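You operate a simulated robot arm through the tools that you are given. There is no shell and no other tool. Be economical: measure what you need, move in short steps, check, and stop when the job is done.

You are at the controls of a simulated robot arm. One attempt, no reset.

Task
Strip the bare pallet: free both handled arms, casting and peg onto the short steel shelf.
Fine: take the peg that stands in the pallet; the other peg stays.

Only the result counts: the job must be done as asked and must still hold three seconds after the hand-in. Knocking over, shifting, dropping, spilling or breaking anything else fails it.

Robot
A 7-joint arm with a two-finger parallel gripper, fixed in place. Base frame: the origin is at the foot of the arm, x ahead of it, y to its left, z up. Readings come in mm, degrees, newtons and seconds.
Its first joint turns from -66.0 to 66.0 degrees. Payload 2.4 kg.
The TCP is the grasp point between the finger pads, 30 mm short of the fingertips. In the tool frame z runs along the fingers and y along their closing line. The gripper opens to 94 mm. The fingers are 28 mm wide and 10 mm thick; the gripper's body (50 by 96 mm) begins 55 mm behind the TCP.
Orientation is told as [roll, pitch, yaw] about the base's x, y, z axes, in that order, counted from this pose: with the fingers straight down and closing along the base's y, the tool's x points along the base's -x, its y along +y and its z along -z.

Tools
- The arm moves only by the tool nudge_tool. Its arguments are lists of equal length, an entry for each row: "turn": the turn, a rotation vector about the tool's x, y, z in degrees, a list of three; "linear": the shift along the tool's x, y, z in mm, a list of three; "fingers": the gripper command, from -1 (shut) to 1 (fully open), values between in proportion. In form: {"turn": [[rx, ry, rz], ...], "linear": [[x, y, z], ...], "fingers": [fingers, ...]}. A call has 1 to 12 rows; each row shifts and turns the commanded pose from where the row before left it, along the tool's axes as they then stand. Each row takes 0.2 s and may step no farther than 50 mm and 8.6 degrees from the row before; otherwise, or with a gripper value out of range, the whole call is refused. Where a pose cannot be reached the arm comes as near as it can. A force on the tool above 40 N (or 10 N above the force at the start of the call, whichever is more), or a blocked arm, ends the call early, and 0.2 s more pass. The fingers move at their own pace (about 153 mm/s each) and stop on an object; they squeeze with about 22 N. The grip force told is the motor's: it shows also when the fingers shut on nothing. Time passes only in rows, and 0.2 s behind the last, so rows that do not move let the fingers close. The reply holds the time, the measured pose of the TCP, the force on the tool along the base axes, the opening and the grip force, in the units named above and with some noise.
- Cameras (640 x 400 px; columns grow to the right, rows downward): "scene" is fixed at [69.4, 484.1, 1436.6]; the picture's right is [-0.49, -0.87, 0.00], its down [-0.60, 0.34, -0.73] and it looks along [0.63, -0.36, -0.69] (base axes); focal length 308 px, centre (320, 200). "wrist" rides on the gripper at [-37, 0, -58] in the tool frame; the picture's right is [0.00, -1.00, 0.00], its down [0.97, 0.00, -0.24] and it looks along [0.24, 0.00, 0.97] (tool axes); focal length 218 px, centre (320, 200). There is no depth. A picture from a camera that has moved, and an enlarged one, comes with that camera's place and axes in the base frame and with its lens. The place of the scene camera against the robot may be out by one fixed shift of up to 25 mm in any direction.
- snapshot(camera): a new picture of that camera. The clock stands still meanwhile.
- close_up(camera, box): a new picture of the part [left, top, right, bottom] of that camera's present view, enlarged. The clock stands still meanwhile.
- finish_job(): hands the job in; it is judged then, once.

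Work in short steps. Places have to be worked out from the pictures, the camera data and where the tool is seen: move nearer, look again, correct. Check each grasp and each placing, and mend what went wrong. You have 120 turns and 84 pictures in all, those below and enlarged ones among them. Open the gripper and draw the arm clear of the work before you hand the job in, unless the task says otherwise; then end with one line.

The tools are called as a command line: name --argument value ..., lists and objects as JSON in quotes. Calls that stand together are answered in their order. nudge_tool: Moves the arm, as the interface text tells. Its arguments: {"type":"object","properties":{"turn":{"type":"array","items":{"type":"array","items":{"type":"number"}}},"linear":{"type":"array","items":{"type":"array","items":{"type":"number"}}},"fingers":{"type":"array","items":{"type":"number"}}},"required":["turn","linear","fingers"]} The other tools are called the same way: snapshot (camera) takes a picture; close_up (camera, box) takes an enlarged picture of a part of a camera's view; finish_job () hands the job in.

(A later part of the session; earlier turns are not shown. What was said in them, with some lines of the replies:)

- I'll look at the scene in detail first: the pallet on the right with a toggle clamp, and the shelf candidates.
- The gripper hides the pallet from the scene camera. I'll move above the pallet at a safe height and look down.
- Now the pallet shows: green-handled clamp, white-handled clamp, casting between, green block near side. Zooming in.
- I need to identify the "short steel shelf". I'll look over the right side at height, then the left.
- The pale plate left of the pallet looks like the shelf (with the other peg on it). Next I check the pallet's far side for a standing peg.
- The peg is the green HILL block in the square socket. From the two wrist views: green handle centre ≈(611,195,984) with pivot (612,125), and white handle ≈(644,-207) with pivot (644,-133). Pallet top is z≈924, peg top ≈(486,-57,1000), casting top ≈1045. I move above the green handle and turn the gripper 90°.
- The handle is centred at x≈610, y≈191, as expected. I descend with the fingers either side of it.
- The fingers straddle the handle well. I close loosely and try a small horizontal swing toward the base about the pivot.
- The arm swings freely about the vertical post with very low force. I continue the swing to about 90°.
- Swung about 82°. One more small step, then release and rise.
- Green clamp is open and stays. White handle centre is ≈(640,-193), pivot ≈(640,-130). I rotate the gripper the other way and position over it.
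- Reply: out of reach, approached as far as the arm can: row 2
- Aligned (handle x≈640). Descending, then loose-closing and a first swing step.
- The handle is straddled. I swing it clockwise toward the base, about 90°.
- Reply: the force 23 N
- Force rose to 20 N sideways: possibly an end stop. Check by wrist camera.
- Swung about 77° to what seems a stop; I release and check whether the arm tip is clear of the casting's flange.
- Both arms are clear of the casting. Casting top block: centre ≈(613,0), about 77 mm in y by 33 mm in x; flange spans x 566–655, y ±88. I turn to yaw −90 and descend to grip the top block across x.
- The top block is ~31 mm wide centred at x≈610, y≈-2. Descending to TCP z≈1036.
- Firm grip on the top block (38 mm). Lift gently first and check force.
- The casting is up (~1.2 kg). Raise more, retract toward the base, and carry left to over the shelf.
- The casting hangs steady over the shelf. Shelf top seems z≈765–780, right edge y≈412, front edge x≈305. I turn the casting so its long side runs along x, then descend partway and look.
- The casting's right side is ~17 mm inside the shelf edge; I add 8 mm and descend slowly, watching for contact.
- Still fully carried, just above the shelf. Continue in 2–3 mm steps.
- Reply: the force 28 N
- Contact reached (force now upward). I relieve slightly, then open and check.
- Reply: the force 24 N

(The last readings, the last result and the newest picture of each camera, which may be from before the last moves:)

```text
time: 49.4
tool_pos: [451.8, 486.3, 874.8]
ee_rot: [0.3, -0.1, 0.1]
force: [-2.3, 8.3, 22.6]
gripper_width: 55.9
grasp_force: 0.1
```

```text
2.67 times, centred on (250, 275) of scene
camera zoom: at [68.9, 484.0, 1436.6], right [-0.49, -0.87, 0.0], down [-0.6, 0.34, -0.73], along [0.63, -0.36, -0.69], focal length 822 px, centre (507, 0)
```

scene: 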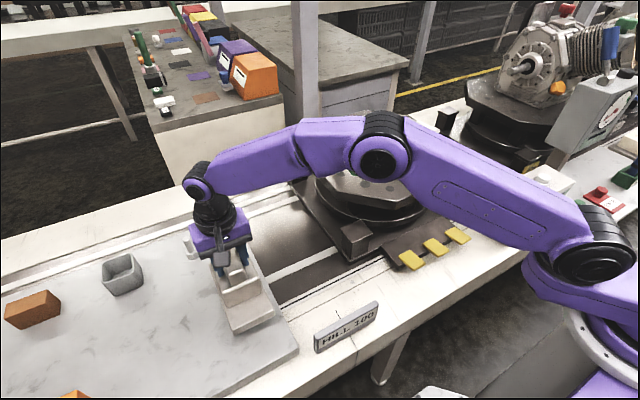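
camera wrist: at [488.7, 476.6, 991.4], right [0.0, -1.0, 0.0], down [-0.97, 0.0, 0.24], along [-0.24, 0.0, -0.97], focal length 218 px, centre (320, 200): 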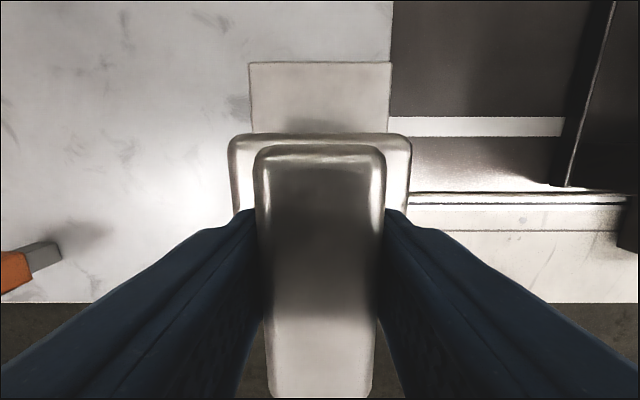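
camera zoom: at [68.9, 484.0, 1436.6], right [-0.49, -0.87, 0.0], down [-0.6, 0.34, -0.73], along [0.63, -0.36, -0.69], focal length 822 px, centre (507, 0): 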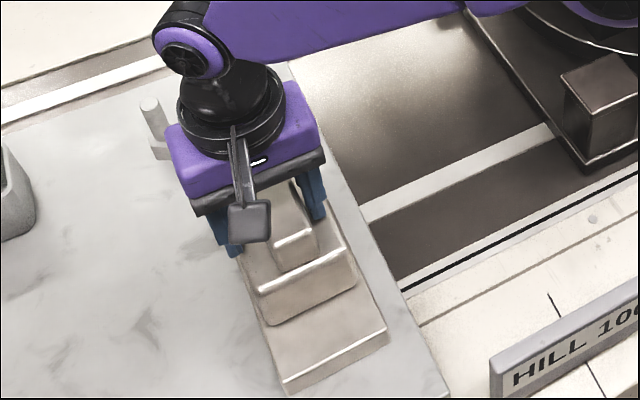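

Released; the fingertips seem to rest on the middle block (22 N up). Rise straight up.

nudge_tool --turn '[[0, 0, 0], [0, 0, 0], [0, 0, 0], [0, 0, 0], [0, 0, 0], [0, 0, 0], [0, 0, 0]]' --linear '[[0, 0, -4], [0, 0, -10], [0, 0, -30], [0, 0, -40], [0, 0, -45], [0, 0, -45], [0, 0, -45]]' --fingers '[0.3, 0.3, 0.3, 0.5, 1, 1, 1]'

snapshot --camera "scene"

snapshot --camera "wrist"

```text
time: 51.0
tool_pos: [454.1, 487.2, 1092.2]
ee_rot: [0.0, 0.0, 0.0]
force: [-0.2, -0.1, 0.3]
gripper_width: 94.3
grasp_force: 0.1
```

```text
45 pictures are left
```

scene: 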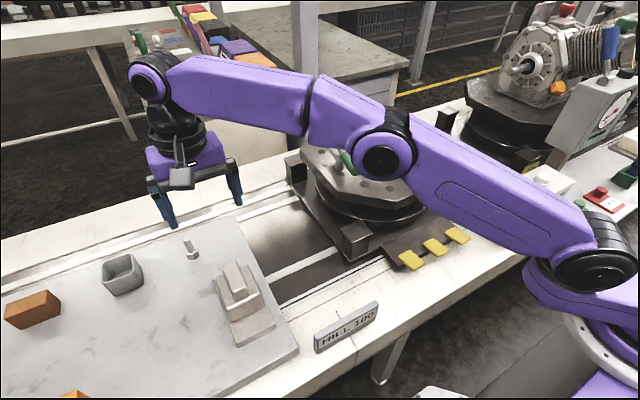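

```text
44 pictures are left
camera wrist: at [490.8, 487.3, 1150.6], right [0.0, -1.0, 0.0], down [-0.97, 0.0, 0.24], along [-0.24, 0.0, -0.97], focal length 218 px, centre (320, 200)
```

wrist: 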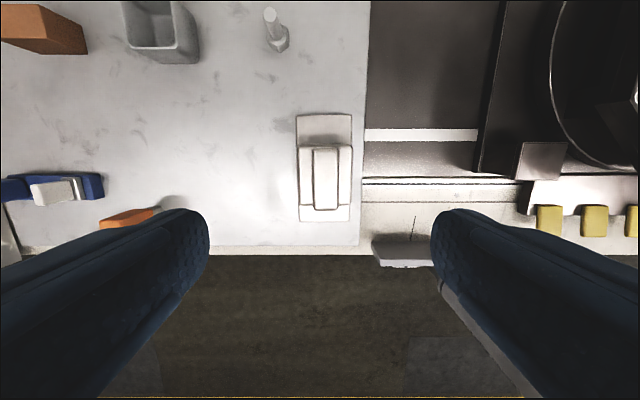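

The casting sits flat on the shelf with margin. Now to the peg at ≈(486,-57).

nudge_tool --turn '[[0, 0, 0], [0, 0, 0], [0, 0, 0], [0, 0, 0], [0, 0, 0], [0, 0, 0], [0, 0, 0], [0, 0, 0], [0, 0, 0], [0, 0, 0], [0, 0, 0], [0, 0, 0]]' --linear '[[0, -45, 0], [0, -45, 0], [0, -45, 0], [-3, -45, 0], [-3, -45, 0], [-3, -45, 0], [-3, -45, 0], [-4, -45, 0], [-4, -45, 0], [-4, -45, 0], [-4, -45, 0], [-4, -47, 0]]' --fingers '[1, 1, 1, 1, 1, 1, 1, 1, 1, 1, 1, 1]'

snapshot --camera "wrist"

close_up --camera "scene" --box '[390, 110, 470, 200]'

```text
time: 53.6
tool_pos: [485.7, -58.0, 1095.5]
ee_rot: [0.0, -0.1, 0.0]
force: [0.5, 0.0, 0.2]
gripper_width: 94.0
grasp_force: 0.0
```

```text
43 pictures are left
camera wrist: at [522.3, -56.7, 1152.8], right [0.0, -1.0, 0.0], down [-0.97, 0.0, 0.24], along [-0.24, 0.0, -0.97], focal length 218 px, centre (320, 200)
```

wrist: 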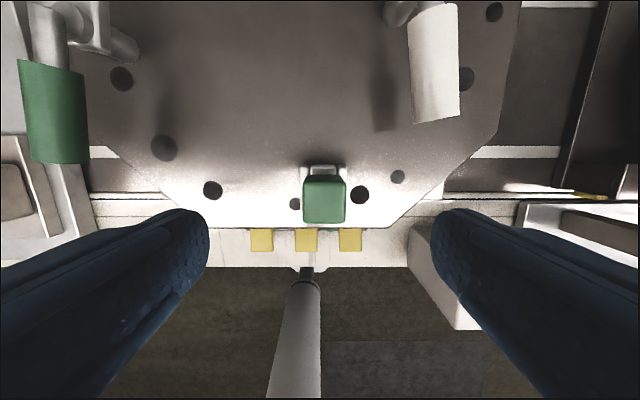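

```text
4.44 times, centred on (430, 155) of scene
camera zoom: at [69.3, 484.1, 1436.6], right [-0.49, -0.87, 0.0], down [-0.6, 0.34, -0.73], along [0.63, -0.36, -0.69], focal length 1369 px, centre (-169, 400)
```

zoom: 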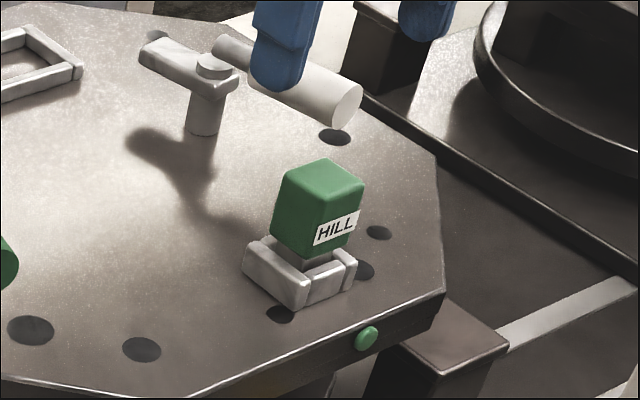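

The peg's head is ~31 mm square, centred ≈(482,-59), top z≈1000. I descend to TCP z≈984 and close.

nudge_tool --turn '[[0, 0, 0], [0, 0, 0], [0, 0, 0], [0, 0, 0], [0, 0, 0]]' --linear '[[3, -1, 30], [0, 0, 30], [0, 0, 25], [0, 0, 20], [0, 0, 6]]' --fingers '[1, 1, 1, 1, 1]'

close_up --camera "scene" --box '[390, 110, 470, 200]'

snapshot --camera "wrist"

```text
time: 54.8
tool_pos: [479.8, -56.4, 979.3]
ee_rot: [0.0, 0.0, 0.1]
force: [-0.3, 0.3, 0.4]
gripper_width: 93.8
grasp_force: 0.0
```

```text
4.44 times, centred on (430, 155) of scene
camera zoom: at [69.4, 484.1, 1436.6], right [-0.49, -0.87, 0.0], down [-0.6, 0.34, -0.73], along [0.63, -0.36, -0.69], focal length 1369 px, centre (-169, 400)
```

zoom: 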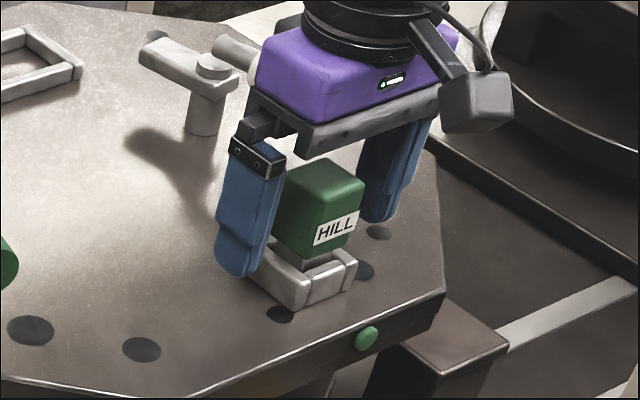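

```text
40 pictures are left
camera wrist: at [517.2, -57.2, 1036.6], right [0.0, -1.0, 0.0], down [-0.97, 0.0, 0.24], along [-0.24, 0.0, -0.97], focal length 218 px, centre (320, 200)
```

wrist: 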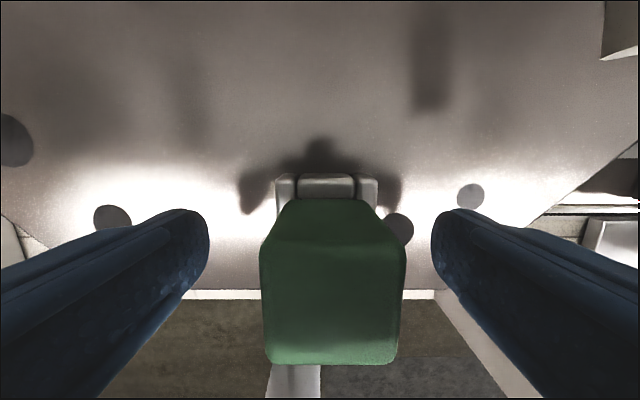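

Aligned; small correction (x+4, y−3) and close.

nudge_tool --turn '[[0, 0, 0], [0, 0, 0], [0, 0, 0], [0, 0, 0]]' --linear '[[-4, -3, 0], [0, 0, 0], [0, 0, 0], [0, 0, 0]]' --fingers '[1, -1, -1, -1]'

nudge_tool --turn '[[0, 0, 0], [0, 0, 0], [0, 0, 0], [0, 0, 0]]' --linear '[[0, 0, -5], [0, 0, -8], [0, 0, -8], [0, 0, 0]]' --fingers '[-1, -1, -1, -1]'

close_up --camera "scene" --box '[390, 110, 470, 200]'

```text
time: 55.8
tool_pos: [483.2, -61.1, 979.6]
ee_rot: [0.0, 0.0, 0.0]
force: [-0.1, 0.0, 0.2]
gripper_width: 38.0
grasp_force: 21.7
```

```text
time: 56.8
tool_pos: [482.9, -60.3, 1000.8]
ee_rot: [0.0, 0.0, 0.0]
force: [0.3, 0.1, -0.9]
gripper_width: 37.9
grasp_force: 21.8
```

```text
4.44 times, centred on (430, 155) of scene
camera zoom: at [69.4, 484.1, 1436.6], right [-0.49, -0.87, 0.0], down [-0.6, 0.34, -0.73], along [0.63, -0.36, -0.69], focal length 1369 px, centre (-169, 400)
```

zoom: 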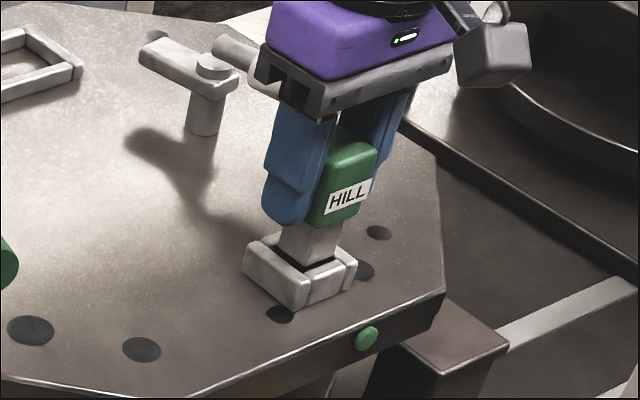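

The peg is coming out; its square shank shows. Lift out further.

nudge_tool --turn '[[0, 0, 0], [0, 0, 0], [0, 0, 0], [0, 0, 0], [0, 0, 0], [0, 0, 0]]' --linear '[[0, 0, -10], [0, 0, -15], [0, 0, -20], [0, 0, -30], [0, 0, -25], [0, 0, 0]]' --fingers '[-1, -1, -1, -1, -1, -1]'

close_up --camera "scene" --box '[380, 70, 480, 190]'

```text
time: 58.2
tool_pos: [483.7, -61.8, 1102.2]
ee_rot: [0.1, 0.0, 0.0]
force: [0.1, -0.5, -1.1]
gripper_width: 38.1
grasp_force: 22.5
```

```text
3.33 times, centred on (430, 130) of scene
camera zoom: at [69.4, 484.1, 1436.6], right [-0.49, -0.87, 0.0], down [-0.6, 0.34, -0.73], along [0.63, -0.36, -0.69], focal length 1027 px, centre (-47, 433)
```

zoom: 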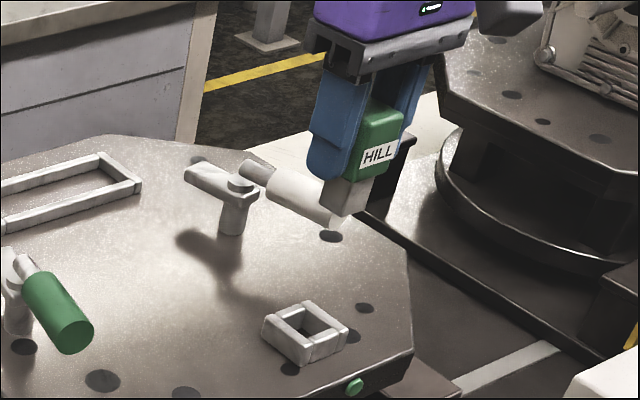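

The peg is out: square flat-bottomed shank, about 55 mm below TCP. I carry it to a free spot at ≈(328,555) on the shelf to stand it upright.

nudge_tool --turn '[[0, 0, 0], [0, 0, 0], [0, 0, 0], [0, 0, 0], [0, 0, 0], [0, 0, 0], [0, 0, 0], [0, 0, 0], [0, 0, 0]]' --linear '[[20, 20, 0], [20, 40, 0], [20, 42, 0], [20, 42, 0], [20, 42, 0], [20, 42, 0], [20, 42, 0], [16, 42, 0], [0, 42, 0]]' --fingers '[-1, -1, -1, -1, -1, -1, -1, -1, -1]'

nudge_tool --turn '[[0, 0, 0], [0, 0, 0], [0, 0, 0], [0, 0, 0], [0, 0, 0], [0, 0, 0], [0, 0, 0], [0, 0, 0]]' --linear '[[0, 40, 0], [0, 40, 0], [0, 40, 0], [0, 40, 0], [0, 40, 0], [0, 40, 0], [0, 20, 30], [0, 0, 30]]' --fingers '[-1, -1, -1, -1, -1, -1, -1, -1]'

snapshot --camera "scene"

snapshot --camera "wrist"

```text
time: 60.2
tool_pos: [328.2, 290.8, 1101.2]
ee_rot: [0.0, 0.0, 0.0]
force: [-0.6, 0.2, -0.7]
gripper_width: 38.0
grasp_force: 22.0
```

```text
time: 62.0
tool_pos: [324.0, 554.6, 1041.0]
ee_rot: [-0.1, 0.0, 0.0]
force: [-0.1, -0.1, -1.3]
gripper_width: 38.0
grasp_force: 22.2
```

```text
37 pictures are left
```

scene: 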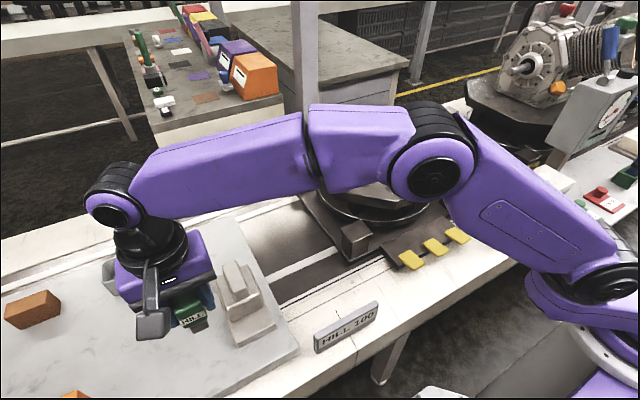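

```text
36 pictures are left
camera wrist: at [360.6, 554.2, 1099.1], right [0.0, -1.0, 0.0], down [-0.97, 0.0, 0.24], along [-0.24, 0.0, -0.97], focal length 218 px, centre (320, 200)
```

wrist: 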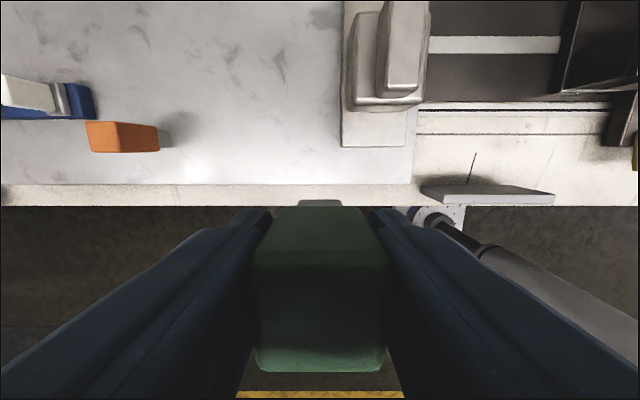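

The peg would be too near the shelf's front edge (x≈305). I shift to ≈(350,565), beside the casting's corner (y<523), and descend.

nudge_tool --turn '[[0, 0, 0], [0, 0, 0], [0, 0, 0], [0, 0, 0], [0, 0, 0], [0, 0, 0], [0, 0, 0]]' --linear '[[-13, 6, 20], [-13, 5, 35], [0, 0, 35], [0, 0, 35], [0, 0, 35], [0, 0, 25], [0, 0, 12]]' --fingers '[-1, -1, -1, -1, -1, -1, -1]'

snapshot --camera "wrist"

close_up --camera "scene" --box '[110, 220, 310, 370]'

```text
time: 63.6
tool_pos: [353.3, 562.6, 845.5]
ee_rot: [0.0, 0.1, 0.0]
force: [0.9, -0.4, -1.5]
gripper_width: 38.0
grasp_force: 21.9
```

```text
35 pictures are left
camera wrist: at [390.5, 563.7, 902.9], right [0.0, -1.0, 0.0], down [-0.97, 0.0, 0.24], along [-0.24, 0.0, -0.97], focal length 218 px, centre (320, 200)
```

wrist: 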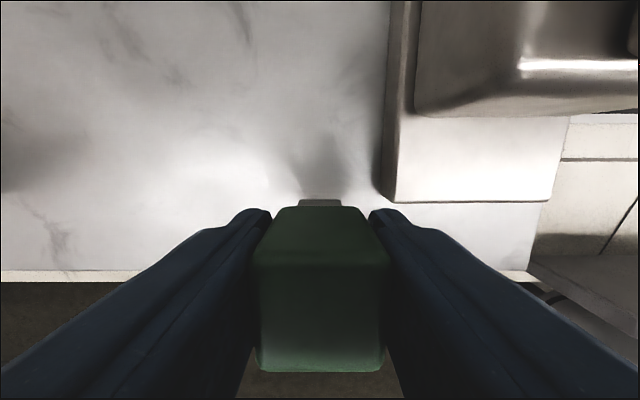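

```text
2.67 times, centred on (210, 295) of scene
camera zoom: at [69.4, 484.1, 1436.6], right [-0.49, -0.87, 0.0], down [-0.6, 0.34, -0.73], along [0.63, -0.36, -0.69], focal length 822 px, centre (613, -53)
```

zoom: 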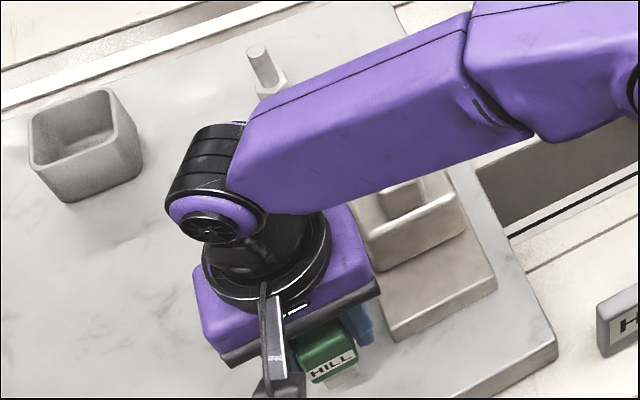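

Clear of the casting, 50 mm from the front edge. Descend gently to contact.

nudge_tool --turn '[[0, 0, 0], [0, 0, 0], [0, 0, 0], [0, 0, 0], [0, 0, 0]]' --linear '[[0, 0, 10], [0, 0, 6], [0, 0, 2], [0, 0, 2], [0, 0, 0]]' --fingers '[-1, -1, -1, -1, -1]'

nudge_tool --turn '[[0, 0, 0], [0, 0, 0], [0, 0, 0]]' --linear '[[0, 0, 2], [0, 0, 1.5], [0, 0, 0]]' --fingers '[-1, -1, -1]'

```text
time: 64.8
tool_pos: [355.8, 562.7, 824.3]
ee_rot: [0.1, 0.0, 0.1]
force: [-0.2, -0.3, -1.5]
gripper_width: 38.0
grasp_force: 22.2
```

```text
time: 65.6
tool_pos: [355.5, 565.0, 820.0]
ee_rot: [0.1, 0.0, 0.0]
force: [0.3, -0.3, -1.6]
gripper_width: 38.2
grasp_force: 21.8
```

nudge_tool --turn '[[0, 0, 0], [0, 0, 0], [0, 0, 0]]' --linear '[[0, 0, 2], [0, 0, 1.5], [0, 0, 0]]' --fingers '[-1, -1, -1]'

close_up --camera "scene" --box '[150, 280, 250, 370]'

```text
time: 66.4
tool_pos: [354.4, 563.8, 818.8]
ee_rot: [0.2, -0.2, 0.0]
force: [-2.9, -4.8, 15.7]
gripper_width: 38.0
grasp_force: 22.0
```

```text
4.44 times, centred on (200, 325) of scene
camera zoom: at [69.1, 483.7, 1436.7], right [-0.49, -0.87, 0.0], down [-0.6, 0.34, -0.73], along [0.63, -0.36, -0.69], focal length 1369 px, centre (853, -356)
```

zoom: 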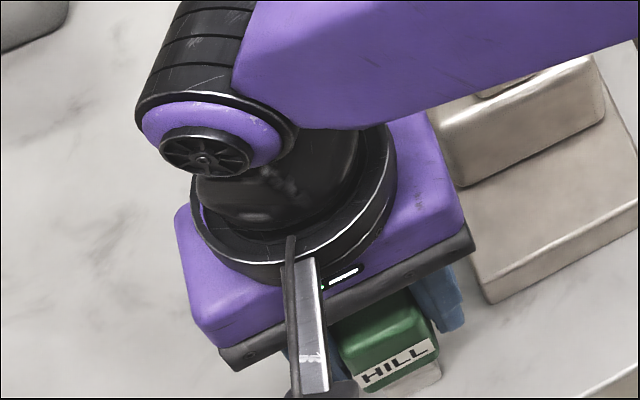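

Contact (16 N up). Relieve 1.5 mm, open slightly, then rise straight.

nudge_tool --turn '[[0, 0, 0], [0, 0, 0], [0, 0, 0], [0, 0, 0]]' --linear '[[0, 0, -1.5], [0, 0, 0], [0, 0, 0], [0, 0, 0]]' --fingers '[-1, -1, 0.1, 0.1]'

nudge_tool --turn '[[0, 0, 0], [0, 0, 0], [0, 0, 0], [0, 0, 0], [0, 0, 0], [0, 0, 0], [0, 0, 0]]' --linear '[[0, 0, -10], [0, 0, -25], [0, 0, -30], [0, 0, -40], [0, 0, -45], [0, 0, -45], [0, 0, -45]]' --fingers '[0.1, 0.1, 0.1, 0.1, 0.5, 1, 1]'

snapshot --camera "wrist"

snapshot --camera "scene"

```text
time: 67.4
tool_pos: [354.4, 563.8, 819.9]
ee_rot: [0.0, 0.0, 0.0]
force: [0.5, 0.6, -0.1]
gripper_width: 51.5
grasp_force: 0.1
```

```text
time: 69.0
tool_pos: [355.2, 565.7, 1061.7]
ee_rot: [0.0, 0.0, 0.0]
force: [0.7, 0.2, 0.3]
gripper_width: 93.8
grasp_force: 0.0
```

```text
32 pictures are left
camera wrist: at [392.0, 565.7, 1119.3], right [0.0, -1.0, 0.0], down [-0.97, 0.0, 0.24], along [-0.24, 0.0, -0.97], focal length 218 px, centre (320, 200)
```

wrist: 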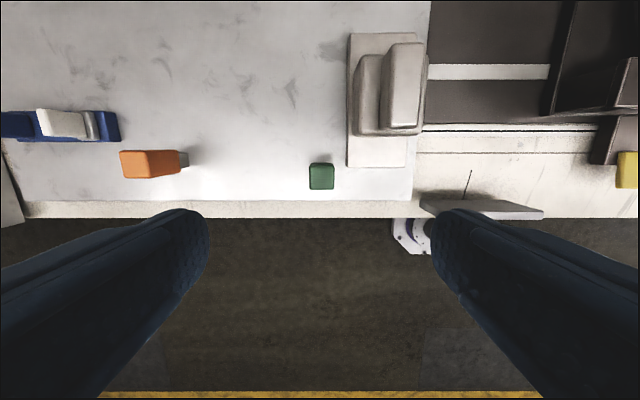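

```text
31 pictures are left
```

scene: 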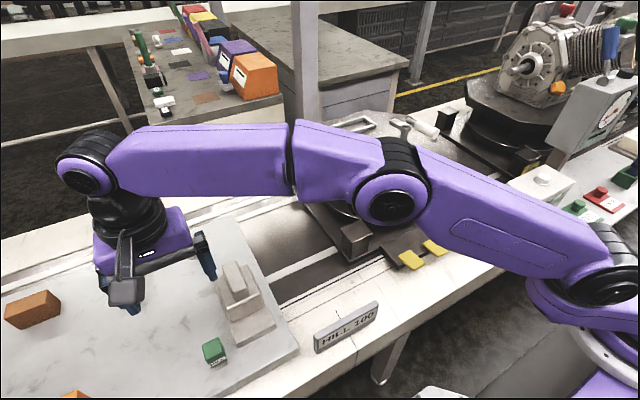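

Peg is upright on the shelf. Before handing in, I verify there is no other candidate "short steel shelf": look at the bottom of the scene and the right side of the robot.

nudge_tool --turn '[[0, 0, 0], [0, 0, 0], [0, 0, 0], [0, 0, 0], [0, 0, 0], [0, 0, 0], [0, 0, 0], [0, 0, 0], [0, 0, 0], [0, 0, 0], [0, 0, 0], [0, 0, 0]]' --linear '[[0, -47, -8], [0, -47, -8], [0, -47, -8], [0, -47, -8], [0, -47, -8], [0, -47, -8], [0, -47, 0], [0, -47, 0], [0, -47, 0], [0, -47, 0], [0, -47, 0], [0, -47, 0]]' --fingers '[1, 1, 1, 1, 1, 1, 1, 1, 1, 1, 1, 1]'

snapshot --camera "scene"

nudge_tool --turn '[[0, 0, 0], [0, 0, 0], [0, 0, 0], [0, 0, 0], [0, 0, 0], [0, 0, 0], [0, 0, 0], [0, 0, 0]]' --linear '[[0, -47, 0], [0, -47, 0], [0, -47, 0], [0, -47, 0], [0, -47, 0], [0, -47, 0], [0, -47, 0], [0, -47, 0]]' --fingers '[1, 1, 1, 1, 1, 1, 1, 1]'

snapshot --camera "wrist"

snapshot --camera "scene"

```text
time: 71.6
tool_pos: [351.2, -0.6, 1105.0]
ee_rot: [0.0, 0.1, 0.0]
force: [-0.1, 0.5, 0.3]
gripper_width: 94.2
grasp_force: 0.1
```

```text
30 pictures are left
```

scene: 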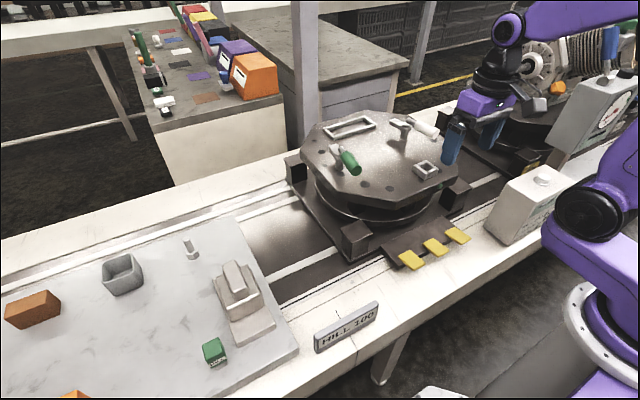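

```text
time: 73.4
tool_pos: [353.8, -376.7, 1108.9]
ee_rot: [0.1, 0.0, -0.1]
force: [0.0, -0.8, 0.7]
gripper_width: 94.0
grasp_force: 0.0
```

```text
29 pictures are left
camera wrist: at [389.5, -377.2, 1166.6], right [0.0, -1.0, 0.0], down [-0.97, 0.0, 0.24], along [-0.24, 0.0, -0.97], focal length 218 px, centre (320, 200)
```

wrist: 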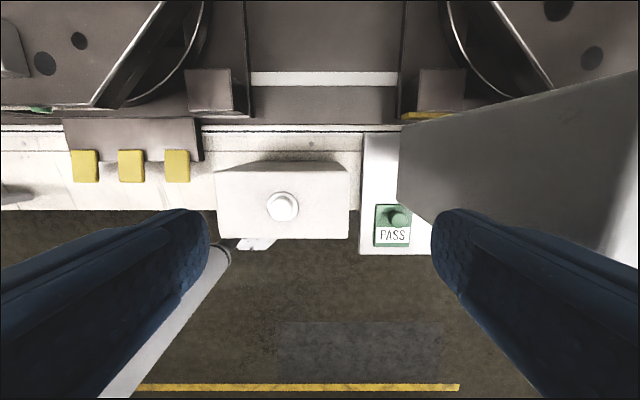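

```text
28 pictures are left
```

scene: 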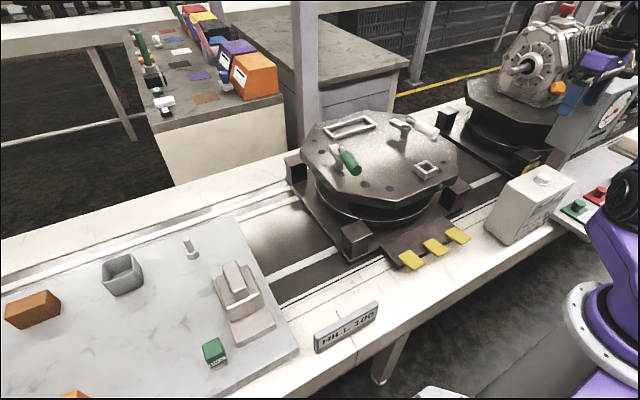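

No other shelf is within reach. Both clamps are swung open, and the casting and the pallet's peg are resting on the plate; the other items there look unmoved. The gripper is open and clear, so I hand in.

finish_job

```text
The job is handed in.
```

I swung both handled arms open and set the casting and the pallet's green HILL peg on the plate left of the pallet, which I took to be the short steel shelf; the other peg was left alone, and the job is handed in.
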